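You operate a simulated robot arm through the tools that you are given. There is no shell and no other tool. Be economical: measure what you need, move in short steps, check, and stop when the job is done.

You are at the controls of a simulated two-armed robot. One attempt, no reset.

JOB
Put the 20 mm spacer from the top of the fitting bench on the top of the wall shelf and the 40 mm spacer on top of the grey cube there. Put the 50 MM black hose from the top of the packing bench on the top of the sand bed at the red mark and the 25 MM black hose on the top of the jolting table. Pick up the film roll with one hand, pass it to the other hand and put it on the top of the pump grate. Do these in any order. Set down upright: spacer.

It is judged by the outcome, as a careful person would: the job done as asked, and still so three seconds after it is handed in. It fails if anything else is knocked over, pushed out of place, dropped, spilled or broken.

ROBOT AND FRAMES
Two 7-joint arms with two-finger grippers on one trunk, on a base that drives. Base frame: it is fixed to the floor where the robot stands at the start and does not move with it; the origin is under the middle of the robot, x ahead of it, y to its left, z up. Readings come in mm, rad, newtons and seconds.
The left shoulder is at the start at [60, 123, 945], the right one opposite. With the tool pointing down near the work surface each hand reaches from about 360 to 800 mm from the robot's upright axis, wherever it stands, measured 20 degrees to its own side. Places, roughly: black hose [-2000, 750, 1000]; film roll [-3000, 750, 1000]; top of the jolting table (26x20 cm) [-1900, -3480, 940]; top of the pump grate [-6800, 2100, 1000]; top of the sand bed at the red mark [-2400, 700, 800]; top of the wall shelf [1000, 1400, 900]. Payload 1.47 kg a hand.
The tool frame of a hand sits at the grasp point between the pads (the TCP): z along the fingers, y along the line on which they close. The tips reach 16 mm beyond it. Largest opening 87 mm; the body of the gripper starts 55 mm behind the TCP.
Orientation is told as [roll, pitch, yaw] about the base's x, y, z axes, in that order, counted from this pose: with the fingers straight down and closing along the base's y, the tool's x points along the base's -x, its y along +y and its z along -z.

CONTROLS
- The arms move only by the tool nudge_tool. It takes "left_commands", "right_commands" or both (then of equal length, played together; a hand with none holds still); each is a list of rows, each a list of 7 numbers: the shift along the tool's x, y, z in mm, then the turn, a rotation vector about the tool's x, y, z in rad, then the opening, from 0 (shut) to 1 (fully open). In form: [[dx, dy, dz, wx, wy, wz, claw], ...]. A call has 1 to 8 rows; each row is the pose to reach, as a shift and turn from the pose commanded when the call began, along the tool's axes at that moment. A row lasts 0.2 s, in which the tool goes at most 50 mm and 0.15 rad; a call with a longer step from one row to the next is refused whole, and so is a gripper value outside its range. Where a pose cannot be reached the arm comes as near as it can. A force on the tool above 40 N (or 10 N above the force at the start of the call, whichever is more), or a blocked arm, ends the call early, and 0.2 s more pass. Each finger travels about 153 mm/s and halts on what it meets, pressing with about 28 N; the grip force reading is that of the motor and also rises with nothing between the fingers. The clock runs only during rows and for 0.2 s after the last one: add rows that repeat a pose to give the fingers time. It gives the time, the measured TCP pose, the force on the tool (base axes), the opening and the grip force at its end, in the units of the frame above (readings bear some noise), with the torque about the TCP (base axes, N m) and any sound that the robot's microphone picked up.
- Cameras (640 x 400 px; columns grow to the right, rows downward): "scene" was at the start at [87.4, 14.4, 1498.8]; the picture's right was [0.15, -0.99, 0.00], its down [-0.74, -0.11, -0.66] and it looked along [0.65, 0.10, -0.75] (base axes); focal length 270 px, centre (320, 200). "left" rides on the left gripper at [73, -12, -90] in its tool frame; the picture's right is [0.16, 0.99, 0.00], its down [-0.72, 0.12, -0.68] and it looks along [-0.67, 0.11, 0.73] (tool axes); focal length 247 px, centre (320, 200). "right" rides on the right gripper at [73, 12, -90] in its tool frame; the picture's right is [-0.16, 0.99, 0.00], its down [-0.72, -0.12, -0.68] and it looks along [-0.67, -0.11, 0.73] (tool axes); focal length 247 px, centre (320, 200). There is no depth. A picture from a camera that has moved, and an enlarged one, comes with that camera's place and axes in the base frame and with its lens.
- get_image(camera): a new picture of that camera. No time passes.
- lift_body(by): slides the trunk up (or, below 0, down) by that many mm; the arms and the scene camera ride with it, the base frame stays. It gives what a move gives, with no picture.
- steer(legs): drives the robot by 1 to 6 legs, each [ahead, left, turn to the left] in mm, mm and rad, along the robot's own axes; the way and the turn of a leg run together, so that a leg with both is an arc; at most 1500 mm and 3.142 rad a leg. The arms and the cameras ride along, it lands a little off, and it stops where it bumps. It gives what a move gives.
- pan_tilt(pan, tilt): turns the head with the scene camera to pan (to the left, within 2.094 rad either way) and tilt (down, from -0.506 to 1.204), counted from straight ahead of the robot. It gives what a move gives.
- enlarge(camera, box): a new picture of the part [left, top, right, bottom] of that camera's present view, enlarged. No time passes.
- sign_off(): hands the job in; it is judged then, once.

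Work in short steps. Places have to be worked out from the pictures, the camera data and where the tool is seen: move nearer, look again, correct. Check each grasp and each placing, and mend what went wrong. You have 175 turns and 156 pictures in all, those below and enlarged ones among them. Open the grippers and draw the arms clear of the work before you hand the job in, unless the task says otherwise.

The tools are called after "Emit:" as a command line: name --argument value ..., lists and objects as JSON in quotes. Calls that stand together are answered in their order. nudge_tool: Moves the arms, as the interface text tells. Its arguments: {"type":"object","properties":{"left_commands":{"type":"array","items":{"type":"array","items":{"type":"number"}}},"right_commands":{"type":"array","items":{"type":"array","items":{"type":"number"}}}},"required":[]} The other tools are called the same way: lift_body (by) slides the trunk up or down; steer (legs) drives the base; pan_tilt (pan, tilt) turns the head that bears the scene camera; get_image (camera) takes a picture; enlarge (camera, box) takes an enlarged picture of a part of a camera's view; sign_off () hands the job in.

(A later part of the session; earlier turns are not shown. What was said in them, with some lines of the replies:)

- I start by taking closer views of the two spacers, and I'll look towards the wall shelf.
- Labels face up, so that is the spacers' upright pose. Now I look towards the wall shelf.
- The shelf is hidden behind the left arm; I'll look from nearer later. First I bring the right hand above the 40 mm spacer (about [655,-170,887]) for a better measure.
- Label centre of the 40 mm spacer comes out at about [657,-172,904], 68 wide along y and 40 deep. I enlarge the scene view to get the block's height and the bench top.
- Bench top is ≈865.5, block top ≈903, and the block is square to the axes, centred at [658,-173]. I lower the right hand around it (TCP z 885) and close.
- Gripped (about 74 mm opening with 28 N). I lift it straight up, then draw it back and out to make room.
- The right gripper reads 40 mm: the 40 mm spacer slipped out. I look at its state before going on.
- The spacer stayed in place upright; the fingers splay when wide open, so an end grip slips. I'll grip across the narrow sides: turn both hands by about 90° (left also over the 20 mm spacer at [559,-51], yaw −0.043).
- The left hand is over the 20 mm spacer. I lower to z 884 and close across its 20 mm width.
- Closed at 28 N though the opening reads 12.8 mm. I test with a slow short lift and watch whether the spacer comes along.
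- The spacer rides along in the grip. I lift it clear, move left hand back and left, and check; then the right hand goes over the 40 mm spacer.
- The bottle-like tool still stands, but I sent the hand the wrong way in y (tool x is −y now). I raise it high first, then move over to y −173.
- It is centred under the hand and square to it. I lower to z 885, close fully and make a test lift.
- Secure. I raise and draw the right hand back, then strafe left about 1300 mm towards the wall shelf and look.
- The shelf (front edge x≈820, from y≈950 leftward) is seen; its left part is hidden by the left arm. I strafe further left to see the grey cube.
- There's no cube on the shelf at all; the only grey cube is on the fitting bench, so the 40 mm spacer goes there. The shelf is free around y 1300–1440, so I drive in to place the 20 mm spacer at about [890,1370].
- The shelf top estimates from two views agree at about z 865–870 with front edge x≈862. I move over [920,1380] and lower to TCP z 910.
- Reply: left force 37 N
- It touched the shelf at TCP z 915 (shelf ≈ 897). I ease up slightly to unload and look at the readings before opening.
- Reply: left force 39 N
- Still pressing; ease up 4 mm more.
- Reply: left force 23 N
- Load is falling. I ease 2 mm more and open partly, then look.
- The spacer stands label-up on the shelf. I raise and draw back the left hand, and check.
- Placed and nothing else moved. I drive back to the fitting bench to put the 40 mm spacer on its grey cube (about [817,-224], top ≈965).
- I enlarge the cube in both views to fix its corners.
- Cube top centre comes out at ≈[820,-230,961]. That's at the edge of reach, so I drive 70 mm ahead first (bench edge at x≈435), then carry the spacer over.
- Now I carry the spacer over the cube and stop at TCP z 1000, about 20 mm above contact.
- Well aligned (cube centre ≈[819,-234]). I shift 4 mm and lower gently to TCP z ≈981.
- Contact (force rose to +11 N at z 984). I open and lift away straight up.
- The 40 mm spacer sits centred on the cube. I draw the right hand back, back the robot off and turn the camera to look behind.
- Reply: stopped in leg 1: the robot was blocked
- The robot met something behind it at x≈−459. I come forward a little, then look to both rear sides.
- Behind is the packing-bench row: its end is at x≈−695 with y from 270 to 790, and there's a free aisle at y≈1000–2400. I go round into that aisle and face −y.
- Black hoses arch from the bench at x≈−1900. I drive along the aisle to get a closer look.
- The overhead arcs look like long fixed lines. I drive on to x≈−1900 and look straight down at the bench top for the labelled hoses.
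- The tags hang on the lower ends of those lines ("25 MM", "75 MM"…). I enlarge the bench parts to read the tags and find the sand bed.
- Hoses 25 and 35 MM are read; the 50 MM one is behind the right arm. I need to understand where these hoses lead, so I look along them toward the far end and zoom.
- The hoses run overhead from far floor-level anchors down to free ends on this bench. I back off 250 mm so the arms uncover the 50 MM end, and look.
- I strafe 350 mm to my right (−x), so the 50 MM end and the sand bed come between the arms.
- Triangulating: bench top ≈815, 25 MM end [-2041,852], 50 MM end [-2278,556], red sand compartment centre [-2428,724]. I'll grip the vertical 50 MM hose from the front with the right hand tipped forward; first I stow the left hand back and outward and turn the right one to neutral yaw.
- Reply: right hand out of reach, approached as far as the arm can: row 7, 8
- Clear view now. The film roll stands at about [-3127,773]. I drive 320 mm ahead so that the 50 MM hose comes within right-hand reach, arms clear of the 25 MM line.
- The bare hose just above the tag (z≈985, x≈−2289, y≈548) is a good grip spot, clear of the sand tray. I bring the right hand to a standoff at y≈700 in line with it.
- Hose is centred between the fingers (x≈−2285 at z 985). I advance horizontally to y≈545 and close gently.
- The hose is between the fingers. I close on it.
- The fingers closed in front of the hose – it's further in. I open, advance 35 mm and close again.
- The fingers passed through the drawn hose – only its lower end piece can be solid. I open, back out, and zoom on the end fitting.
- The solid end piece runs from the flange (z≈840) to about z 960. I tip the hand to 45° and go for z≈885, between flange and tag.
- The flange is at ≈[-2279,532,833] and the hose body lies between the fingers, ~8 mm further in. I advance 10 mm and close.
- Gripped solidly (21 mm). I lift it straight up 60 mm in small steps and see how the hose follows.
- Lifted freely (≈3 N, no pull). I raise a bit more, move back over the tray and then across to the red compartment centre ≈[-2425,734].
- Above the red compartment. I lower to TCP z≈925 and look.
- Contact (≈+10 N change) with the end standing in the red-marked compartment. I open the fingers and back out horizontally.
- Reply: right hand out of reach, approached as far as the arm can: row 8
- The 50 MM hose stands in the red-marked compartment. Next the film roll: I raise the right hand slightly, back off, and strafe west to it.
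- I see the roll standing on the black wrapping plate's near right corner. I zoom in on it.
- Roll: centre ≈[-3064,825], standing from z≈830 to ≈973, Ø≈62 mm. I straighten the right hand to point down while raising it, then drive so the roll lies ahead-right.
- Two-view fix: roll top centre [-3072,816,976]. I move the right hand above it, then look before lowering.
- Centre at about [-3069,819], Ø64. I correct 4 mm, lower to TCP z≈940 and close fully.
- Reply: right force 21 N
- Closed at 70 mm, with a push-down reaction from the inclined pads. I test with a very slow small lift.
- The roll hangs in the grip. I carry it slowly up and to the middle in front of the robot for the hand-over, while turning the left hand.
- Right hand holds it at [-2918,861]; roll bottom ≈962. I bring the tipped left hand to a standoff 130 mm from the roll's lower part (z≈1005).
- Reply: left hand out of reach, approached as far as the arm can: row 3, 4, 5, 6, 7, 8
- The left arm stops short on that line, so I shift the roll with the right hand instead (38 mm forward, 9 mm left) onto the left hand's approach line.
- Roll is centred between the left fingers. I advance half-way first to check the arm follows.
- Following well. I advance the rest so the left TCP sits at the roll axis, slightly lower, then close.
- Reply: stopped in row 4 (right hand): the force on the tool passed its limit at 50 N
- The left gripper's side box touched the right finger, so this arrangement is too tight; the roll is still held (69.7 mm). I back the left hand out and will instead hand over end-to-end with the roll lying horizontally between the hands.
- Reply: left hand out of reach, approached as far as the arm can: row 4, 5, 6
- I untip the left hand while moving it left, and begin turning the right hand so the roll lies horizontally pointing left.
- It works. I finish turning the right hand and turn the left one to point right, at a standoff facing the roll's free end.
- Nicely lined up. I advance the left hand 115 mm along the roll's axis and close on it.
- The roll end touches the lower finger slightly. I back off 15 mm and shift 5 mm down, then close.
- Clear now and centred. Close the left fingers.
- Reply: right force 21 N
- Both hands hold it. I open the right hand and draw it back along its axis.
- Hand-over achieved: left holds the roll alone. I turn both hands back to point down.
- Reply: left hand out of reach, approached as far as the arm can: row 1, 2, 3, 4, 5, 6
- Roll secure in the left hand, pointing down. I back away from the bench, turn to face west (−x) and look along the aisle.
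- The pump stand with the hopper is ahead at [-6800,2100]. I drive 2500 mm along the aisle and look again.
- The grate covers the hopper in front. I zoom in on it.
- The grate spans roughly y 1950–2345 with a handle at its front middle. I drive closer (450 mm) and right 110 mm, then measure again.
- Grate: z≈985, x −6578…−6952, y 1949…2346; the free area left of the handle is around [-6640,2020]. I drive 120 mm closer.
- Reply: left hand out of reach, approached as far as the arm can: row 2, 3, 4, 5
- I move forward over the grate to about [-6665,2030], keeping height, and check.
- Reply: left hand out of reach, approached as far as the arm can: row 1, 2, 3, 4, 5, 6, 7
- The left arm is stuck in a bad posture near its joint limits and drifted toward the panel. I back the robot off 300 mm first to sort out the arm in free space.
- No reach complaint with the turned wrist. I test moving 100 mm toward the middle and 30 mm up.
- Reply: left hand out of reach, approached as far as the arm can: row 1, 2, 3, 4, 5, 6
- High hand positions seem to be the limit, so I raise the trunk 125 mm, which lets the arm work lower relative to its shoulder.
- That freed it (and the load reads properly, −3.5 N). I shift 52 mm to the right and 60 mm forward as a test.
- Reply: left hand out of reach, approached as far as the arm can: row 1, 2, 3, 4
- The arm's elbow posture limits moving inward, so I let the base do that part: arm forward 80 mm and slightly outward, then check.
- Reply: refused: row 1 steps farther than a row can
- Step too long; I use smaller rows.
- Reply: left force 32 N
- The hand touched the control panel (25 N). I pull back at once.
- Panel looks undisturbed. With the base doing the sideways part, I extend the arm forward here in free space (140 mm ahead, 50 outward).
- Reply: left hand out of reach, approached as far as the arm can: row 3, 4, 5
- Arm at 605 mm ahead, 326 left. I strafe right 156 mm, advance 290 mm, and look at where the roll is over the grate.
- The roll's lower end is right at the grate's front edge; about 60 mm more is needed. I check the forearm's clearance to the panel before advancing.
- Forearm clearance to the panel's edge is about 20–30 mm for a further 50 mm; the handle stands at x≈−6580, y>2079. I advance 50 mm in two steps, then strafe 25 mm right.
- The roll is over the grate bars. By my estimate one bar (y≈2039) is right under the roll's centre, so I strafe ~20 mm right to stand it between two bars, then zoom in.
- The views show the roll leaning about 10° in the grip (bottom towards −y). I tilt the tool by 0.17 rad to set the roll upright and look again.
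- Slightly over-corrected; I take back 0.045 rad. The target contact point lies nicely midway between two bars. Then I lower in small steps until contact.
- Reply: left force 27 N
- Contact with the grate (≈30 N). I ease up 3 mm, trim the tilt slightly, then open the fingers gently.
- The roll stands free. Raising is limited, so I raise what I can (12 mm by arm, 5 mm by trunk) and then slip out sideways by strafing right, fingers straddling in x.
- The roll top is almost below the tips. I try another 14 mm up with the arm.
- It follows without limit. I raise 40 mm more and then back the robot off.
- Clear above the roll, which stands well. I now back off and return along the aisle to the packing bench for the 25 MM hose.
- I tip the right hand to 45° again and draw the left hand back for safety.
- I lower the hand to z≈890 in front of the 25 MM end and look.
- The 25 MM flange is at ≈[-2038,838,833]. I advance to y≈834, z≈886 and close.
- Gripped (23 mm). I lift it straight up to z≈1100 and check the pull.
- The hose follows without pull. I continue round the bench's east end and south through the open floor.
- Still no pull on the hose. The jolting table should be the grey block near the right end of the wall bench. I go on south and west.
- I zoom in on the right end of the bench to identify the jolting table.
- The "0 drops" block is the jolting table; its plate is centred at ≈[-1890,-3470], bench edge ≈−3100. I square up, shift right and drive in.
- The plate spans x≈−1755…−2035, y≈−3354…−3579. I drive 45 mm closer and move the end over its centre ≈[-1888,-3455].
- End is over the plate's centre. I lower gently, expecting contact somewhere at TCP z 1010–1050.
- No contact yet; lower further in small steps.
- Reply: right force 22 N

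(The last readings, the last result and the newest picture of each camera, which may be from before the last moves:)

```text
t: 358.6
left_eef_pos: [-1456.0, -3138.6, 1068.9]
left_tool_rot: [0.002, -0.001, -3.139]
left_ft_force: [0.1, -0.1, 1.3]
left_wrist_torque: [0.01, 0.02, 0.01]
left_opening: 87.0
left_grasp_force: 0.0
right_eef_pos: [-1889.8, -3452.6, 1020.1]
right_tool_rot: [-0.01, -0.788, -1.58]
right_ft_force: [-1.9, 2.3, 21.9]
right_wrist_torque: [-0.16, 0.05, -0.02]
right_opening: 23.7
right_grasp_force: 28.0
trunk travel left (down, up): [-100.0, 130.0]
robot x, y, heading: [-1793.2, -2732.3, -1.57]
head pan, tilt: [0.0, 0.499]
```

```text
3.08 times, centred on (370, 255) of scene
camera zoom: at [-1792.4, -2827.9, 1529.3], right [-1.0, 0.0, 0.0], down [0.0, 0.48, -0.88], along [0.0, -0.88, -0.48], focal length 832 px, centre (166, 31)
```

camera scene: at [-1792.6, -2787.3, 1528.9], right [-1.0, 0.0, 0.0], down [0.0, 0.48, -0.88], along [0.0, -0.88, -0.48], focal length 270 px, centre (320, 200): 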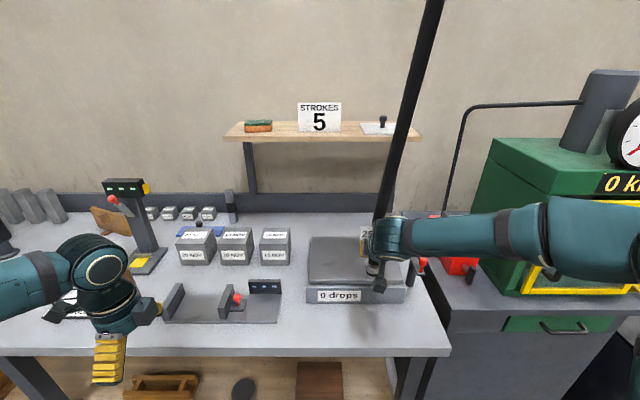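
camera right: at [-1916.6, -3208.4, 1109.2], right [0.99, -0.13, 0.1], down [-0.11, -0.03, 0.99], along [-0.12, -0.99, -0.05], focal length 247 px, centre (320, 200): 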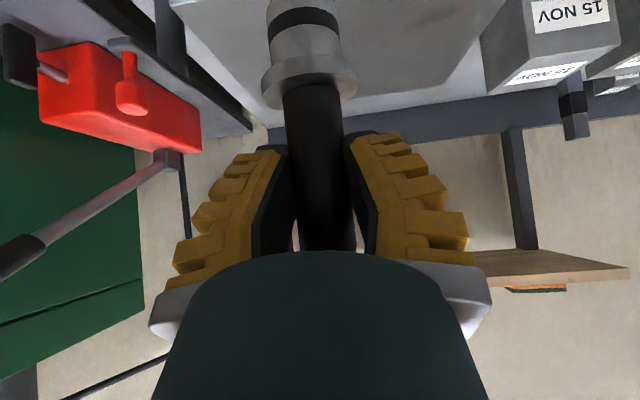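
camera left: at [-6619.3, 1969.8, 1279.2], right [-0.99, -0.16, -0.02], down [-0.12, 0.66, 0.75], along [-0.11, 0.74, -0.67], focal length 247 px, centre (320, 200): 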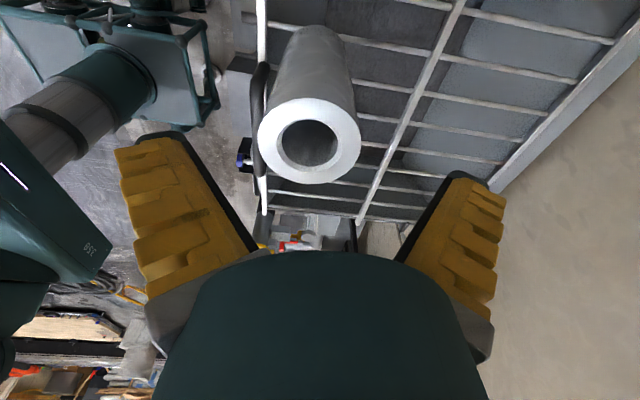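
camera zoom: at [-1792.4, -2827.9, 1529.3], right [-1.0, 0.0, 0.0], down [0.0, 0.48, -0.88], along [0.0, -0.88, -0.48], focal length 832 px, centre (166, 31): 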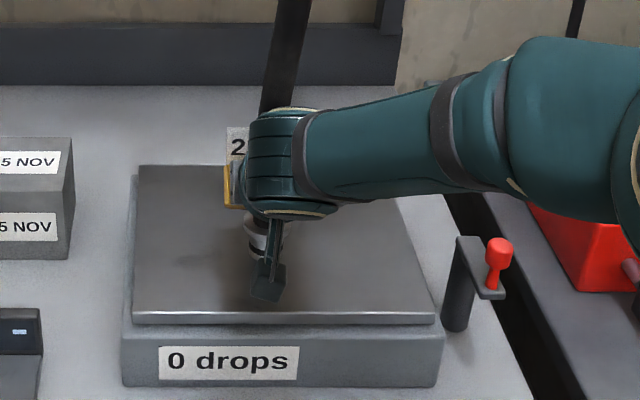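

Contact on the plate (+22 N). I ease up 2 mm, open, and back out.

Emit:
nudge_tool --right_commands '[[-1.5, 0, -1.5, 0, 0, 0, 0], [-1.5, 0, -1.5, 0, 0, 0, 0.35], [-1.5, 0, -1.5, 0, 0, 0, 0.6], [-1.5, 0, -1.5, 0, 0, 0, 1], [-1.5, 0, -1.5, 0, 0, 0, 1], [8, 0, -16, 0, 0, 0, 1], [34, 0, -44, 0, 0, 0, 1], [60, 0, -74, 0, 0, 0, 1]]'

Emit:
get_image --camera "right"

Emit:
get_image --camera "scene"

```text
t: 360.4
left_eef_pos: [-1457.4, -3138.8, 1065.9]
left_tool_rot: [-0.001, -0.001, -3.138]
left_ft_force: [-0.5, -0.3, -0.3]
left_wrist_torque: [-0.01, -0.01, 0.03]
left_opening: 87.1
left_grasp_force: 0.0
right_eef_pos: [-1888.7, -3355.0, 1026.5]
right_tool_rot: [-0.01, -0.784, -1.579]
right_ft_force: [0.3, 0.5, 0.3]
right_wrist_torque: [0.01, 0.0, 0.03]
right_opening: 87.3
right_grasp_force: 0.1
trunk travel left (down, up): [-100.0, 130.0]
robot x, y, heading: [-1797.8, -2736.9, -1.571]
head pan, tilt: [0.0, 0.499]
```

```text
17 pictures are left
camera right: at [-1875.9, -3243.0, 1038.2], right [0.99, -0.13, 0.1], down [-0.11, -0.03, 0.99], along [-0.12, -0.99, -0.05], focal length 247 px, centre (320, 200)
```

right: 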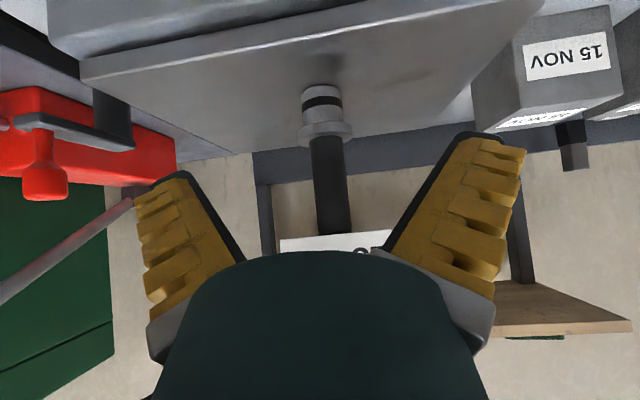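

```text
16 pictures are left
camera scene: at [-1792.7, -2829.7, 1529.1], right [-1.0, 0.0, 0.0], down [0.0, 0.48, -0.88], along [0.0, -0.88, -0.48], focal length 270 px, centre (320, 200)
```

scene: 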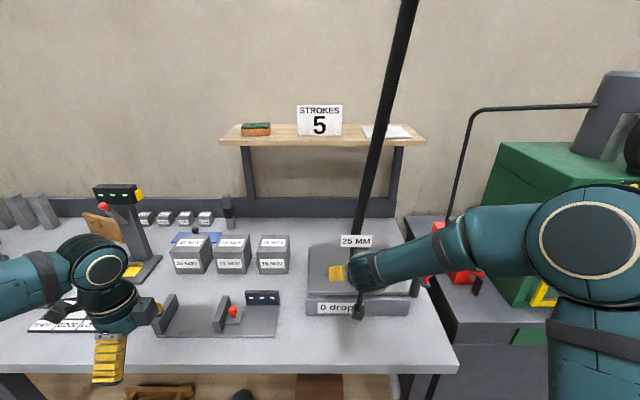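

The 25 MM end stands on the jolting table's plate. I back the robot away and verify.

Emit:
steer --legs '[[-450, 0, 0]]'

Emit:
enlarge --camera "scene" --box '[260, 120, 440, 240]'

Emit:
pan_tilt --pan 2.09 --tilt 0.2

Emit:
get_image --camera "scene"

```text
t: 363.1
left_eef_pos: [-1455.7, -2687.5, 1067.2]
left_tool_rot: [0.001, 0.0, -3.13]
left_ft_force: [0.2, 0.2, 0.1]
left_wrist_torque: [0.0, 0.01, 0.0]
left_opening: 87.0
left_grasp_force: 0.0
right_eef_pos: [-1886.4, -2909.8, 1025.6]
right_tool_rot: [-0.009, -0.784, -1.569]
right_ft_force: [0.4, -0.3, 1.2]
right_wrist_torque: [-0.03, 0.07, 0.01]
right_opening: 87.2
right_grasp_force: 0.0
trunk travel left (down, up): [-100.0, 130.0]
robot x, y, heading: [-1793.1, -2279.9, -1.558]
head pan, tilt: [0.0, 0.499]
```

```text
3.33 times, centred on (350, 180) of scene
camera zoom: at [-1794.4, -2381.9, 1529.1], right [-1.0, -0.01, 0.0], down [-0.01, 0.48, -0.88], along [0.01, -0.88, -0.48], focal length 902 px, centre (220, 267)
```

zoom: 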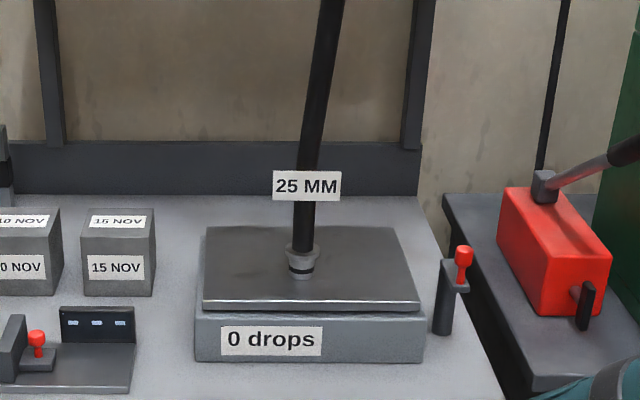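

```text
t: 365.1
left_eef_pos: [-1456.0, -2687.1, 1067.3]
left_tool_rot: [0.0, 0.0, -3.131]
left_ft_force: [0.3, 0.6, 0.5]
left_wrist_torque: [-0.01, -0.03, 0.02]
left_opening: 87.0
left_grasp_force: 0.1
right_eef_pos: [-1887.0, -2909.9, 1026.8]
right_tool_rot: [-0.011, -0.782, -1.57]
right_ft_force: [-0.3, 0.1, -0.2]
right_wrist_torque: [0.0, 0.05, 0.0]
right_opening: 87.0
right_grasp_force: 0.1
trunk travel left (down, up): [-100.0, 130.0]
robot x, y, heading: [-1796.0, -2285.9, -1.556]
head pan, tilt: [2.089, 0.201]
```

```text
14 pictures are left
camera scene: at [-1715.0, -2244.7, 1556.7], right [0.51, -0.86, 0.0], down [-0.17, -0.1, -0.98], along [0.85, 0.49, -0.2], focal length 270 px, centre (320, 200)
```

scene: 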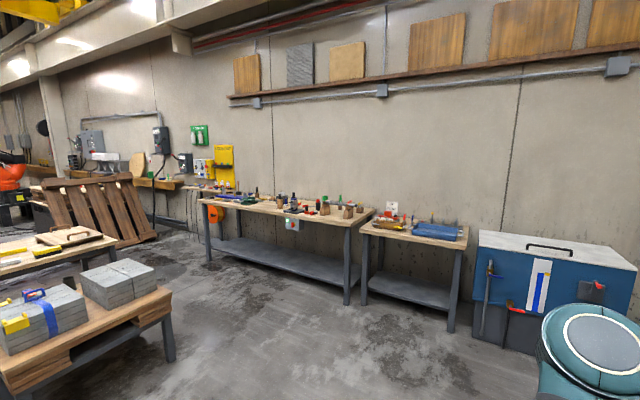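

Good. One last check of the sand bed and the film roll from here: I turn the robot towards them.

Emit:
steer --legs '[[0, 0, -1.571]]'

Emit:
pan_tilt --pan -1.2 --tilt 0.1

Emit:
get_image --camera "scene"

```text
t: 369.4
left_eef_pos: [-2203.4, -2620.1, 1066.2]
left_tool_rot: [0.0, 0.0, 1.573]
left_ft_force: [0.9, 0.3, 0.0]
left_wrist_torque: [0.0, 0.03, 0.02]
left_opening: 86.9
left_grasp_force: 0.0
right_eef_pos: [-2420.4, -2187.2, 1026.4]
right_tool_rot: [-0.01, -0.782, 3.133]
right_ft_force: [-0.2, 0.9, 0.0]
right_wrist_torque: [0.0, 0.0, -0.04]
right_opening: 87.0
right_grasp_force: 0.0
trunk travel left (down, up): [-100.0, 130.0]
robot x, y, heading: [-1794.7, -2285.5, -3.139]
head pan, tilt: [2.089, 0.201]
```

```text
t: 372.2
left_eef_pos: [-2202.6, -2621.2, 1066.9]
left_tool_rot: [0.0, -0.001, 1.573]
left_ft_force: [0.3, 0.7, -1.2]
left_wrist_torque: [-0.03, -0.02, 0.0]
left_opening: 86.9
left_grasp_force: 0.1
right_eef_pos: [-2421.7, -2188.1, 1026.3]
right_tool_rot: [-0.011, -0.782, 3.133]
right_ft_force: [0.5, -0.6, -0.5]
right_wrist_torque: [-0.02, -0.02, -0.03]
right_opening: 87.0
right_grasp_force: 0.1
trunk travel left (down, up): [-100.0, 130.0]
robot x, y, heading: [-1794.2, -2283.6, -3.139]
head pan, tilt: [-1.201, 0.099]
```

```text
13 pictures are left
camera scene: at [-1839.0, -2196.0, 1566.1], right [0.93, 0.36, 0.0], down [0.04, -0.09, -1.0], along [-0.36, 0.93, -0.1], focal length 270 px, centre (320, 200)
```

scene: 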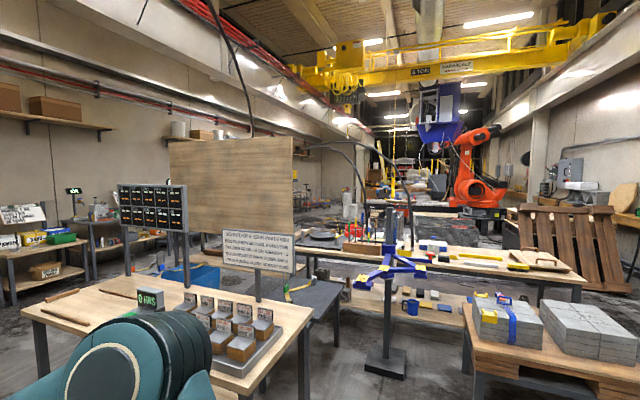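

Emit:
enlarge --camera "scene" --box '[300, 200, 440, 280]'

```text
4.57 times, centred on (370, 240) of scene
camera zoom: at [-1839.0, -2196.0, 1566.1], right [0.93, 0.36, 0.0], down [0.04, -0.09, -1.0], along [-0.36, 0.93, -0.1], focal length 1237 px, centre (91, 17)
```

zoom: 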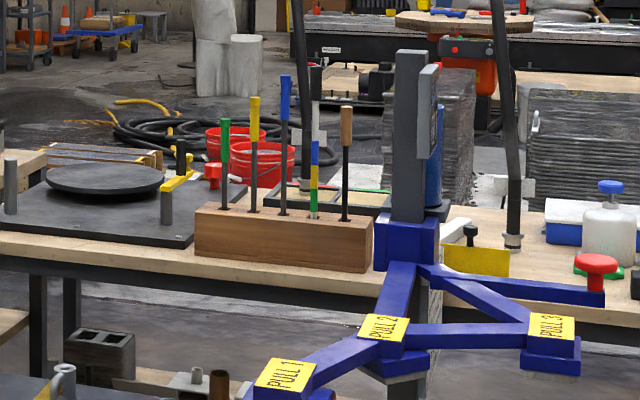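

The 50 MM hose still stands in the sand tray, everything is in place, and both grippers are open and clear. I hand the job in.

Emit:
sign_off

```text
The job is handed in.
```

I handed the job in with all five items placed; one contact and one bump on the way are noted at the end.

- **20 mm spacer:** upright on the wall shelf.
- **40 mm spacer:** upright on the grey cube on the fitting bench. The wall shelf had no cube, so I took "there" to mean the bench.
- **50 MM hose:** its end stands in the red-marked compartment of the sand bed.
- **25 MM hose:** its end stands on the jolting table.
- **Film roll:** passed from the right hand to the left, then stood on the pump grate. I last saw it standing just after releasing it; it was out of view at the end.

On the way, the left hand touched the pump's control panel with about 25 N. The robot also bumped something behind it once while backing off from the fitting bench. I saw nothing moved in either case.
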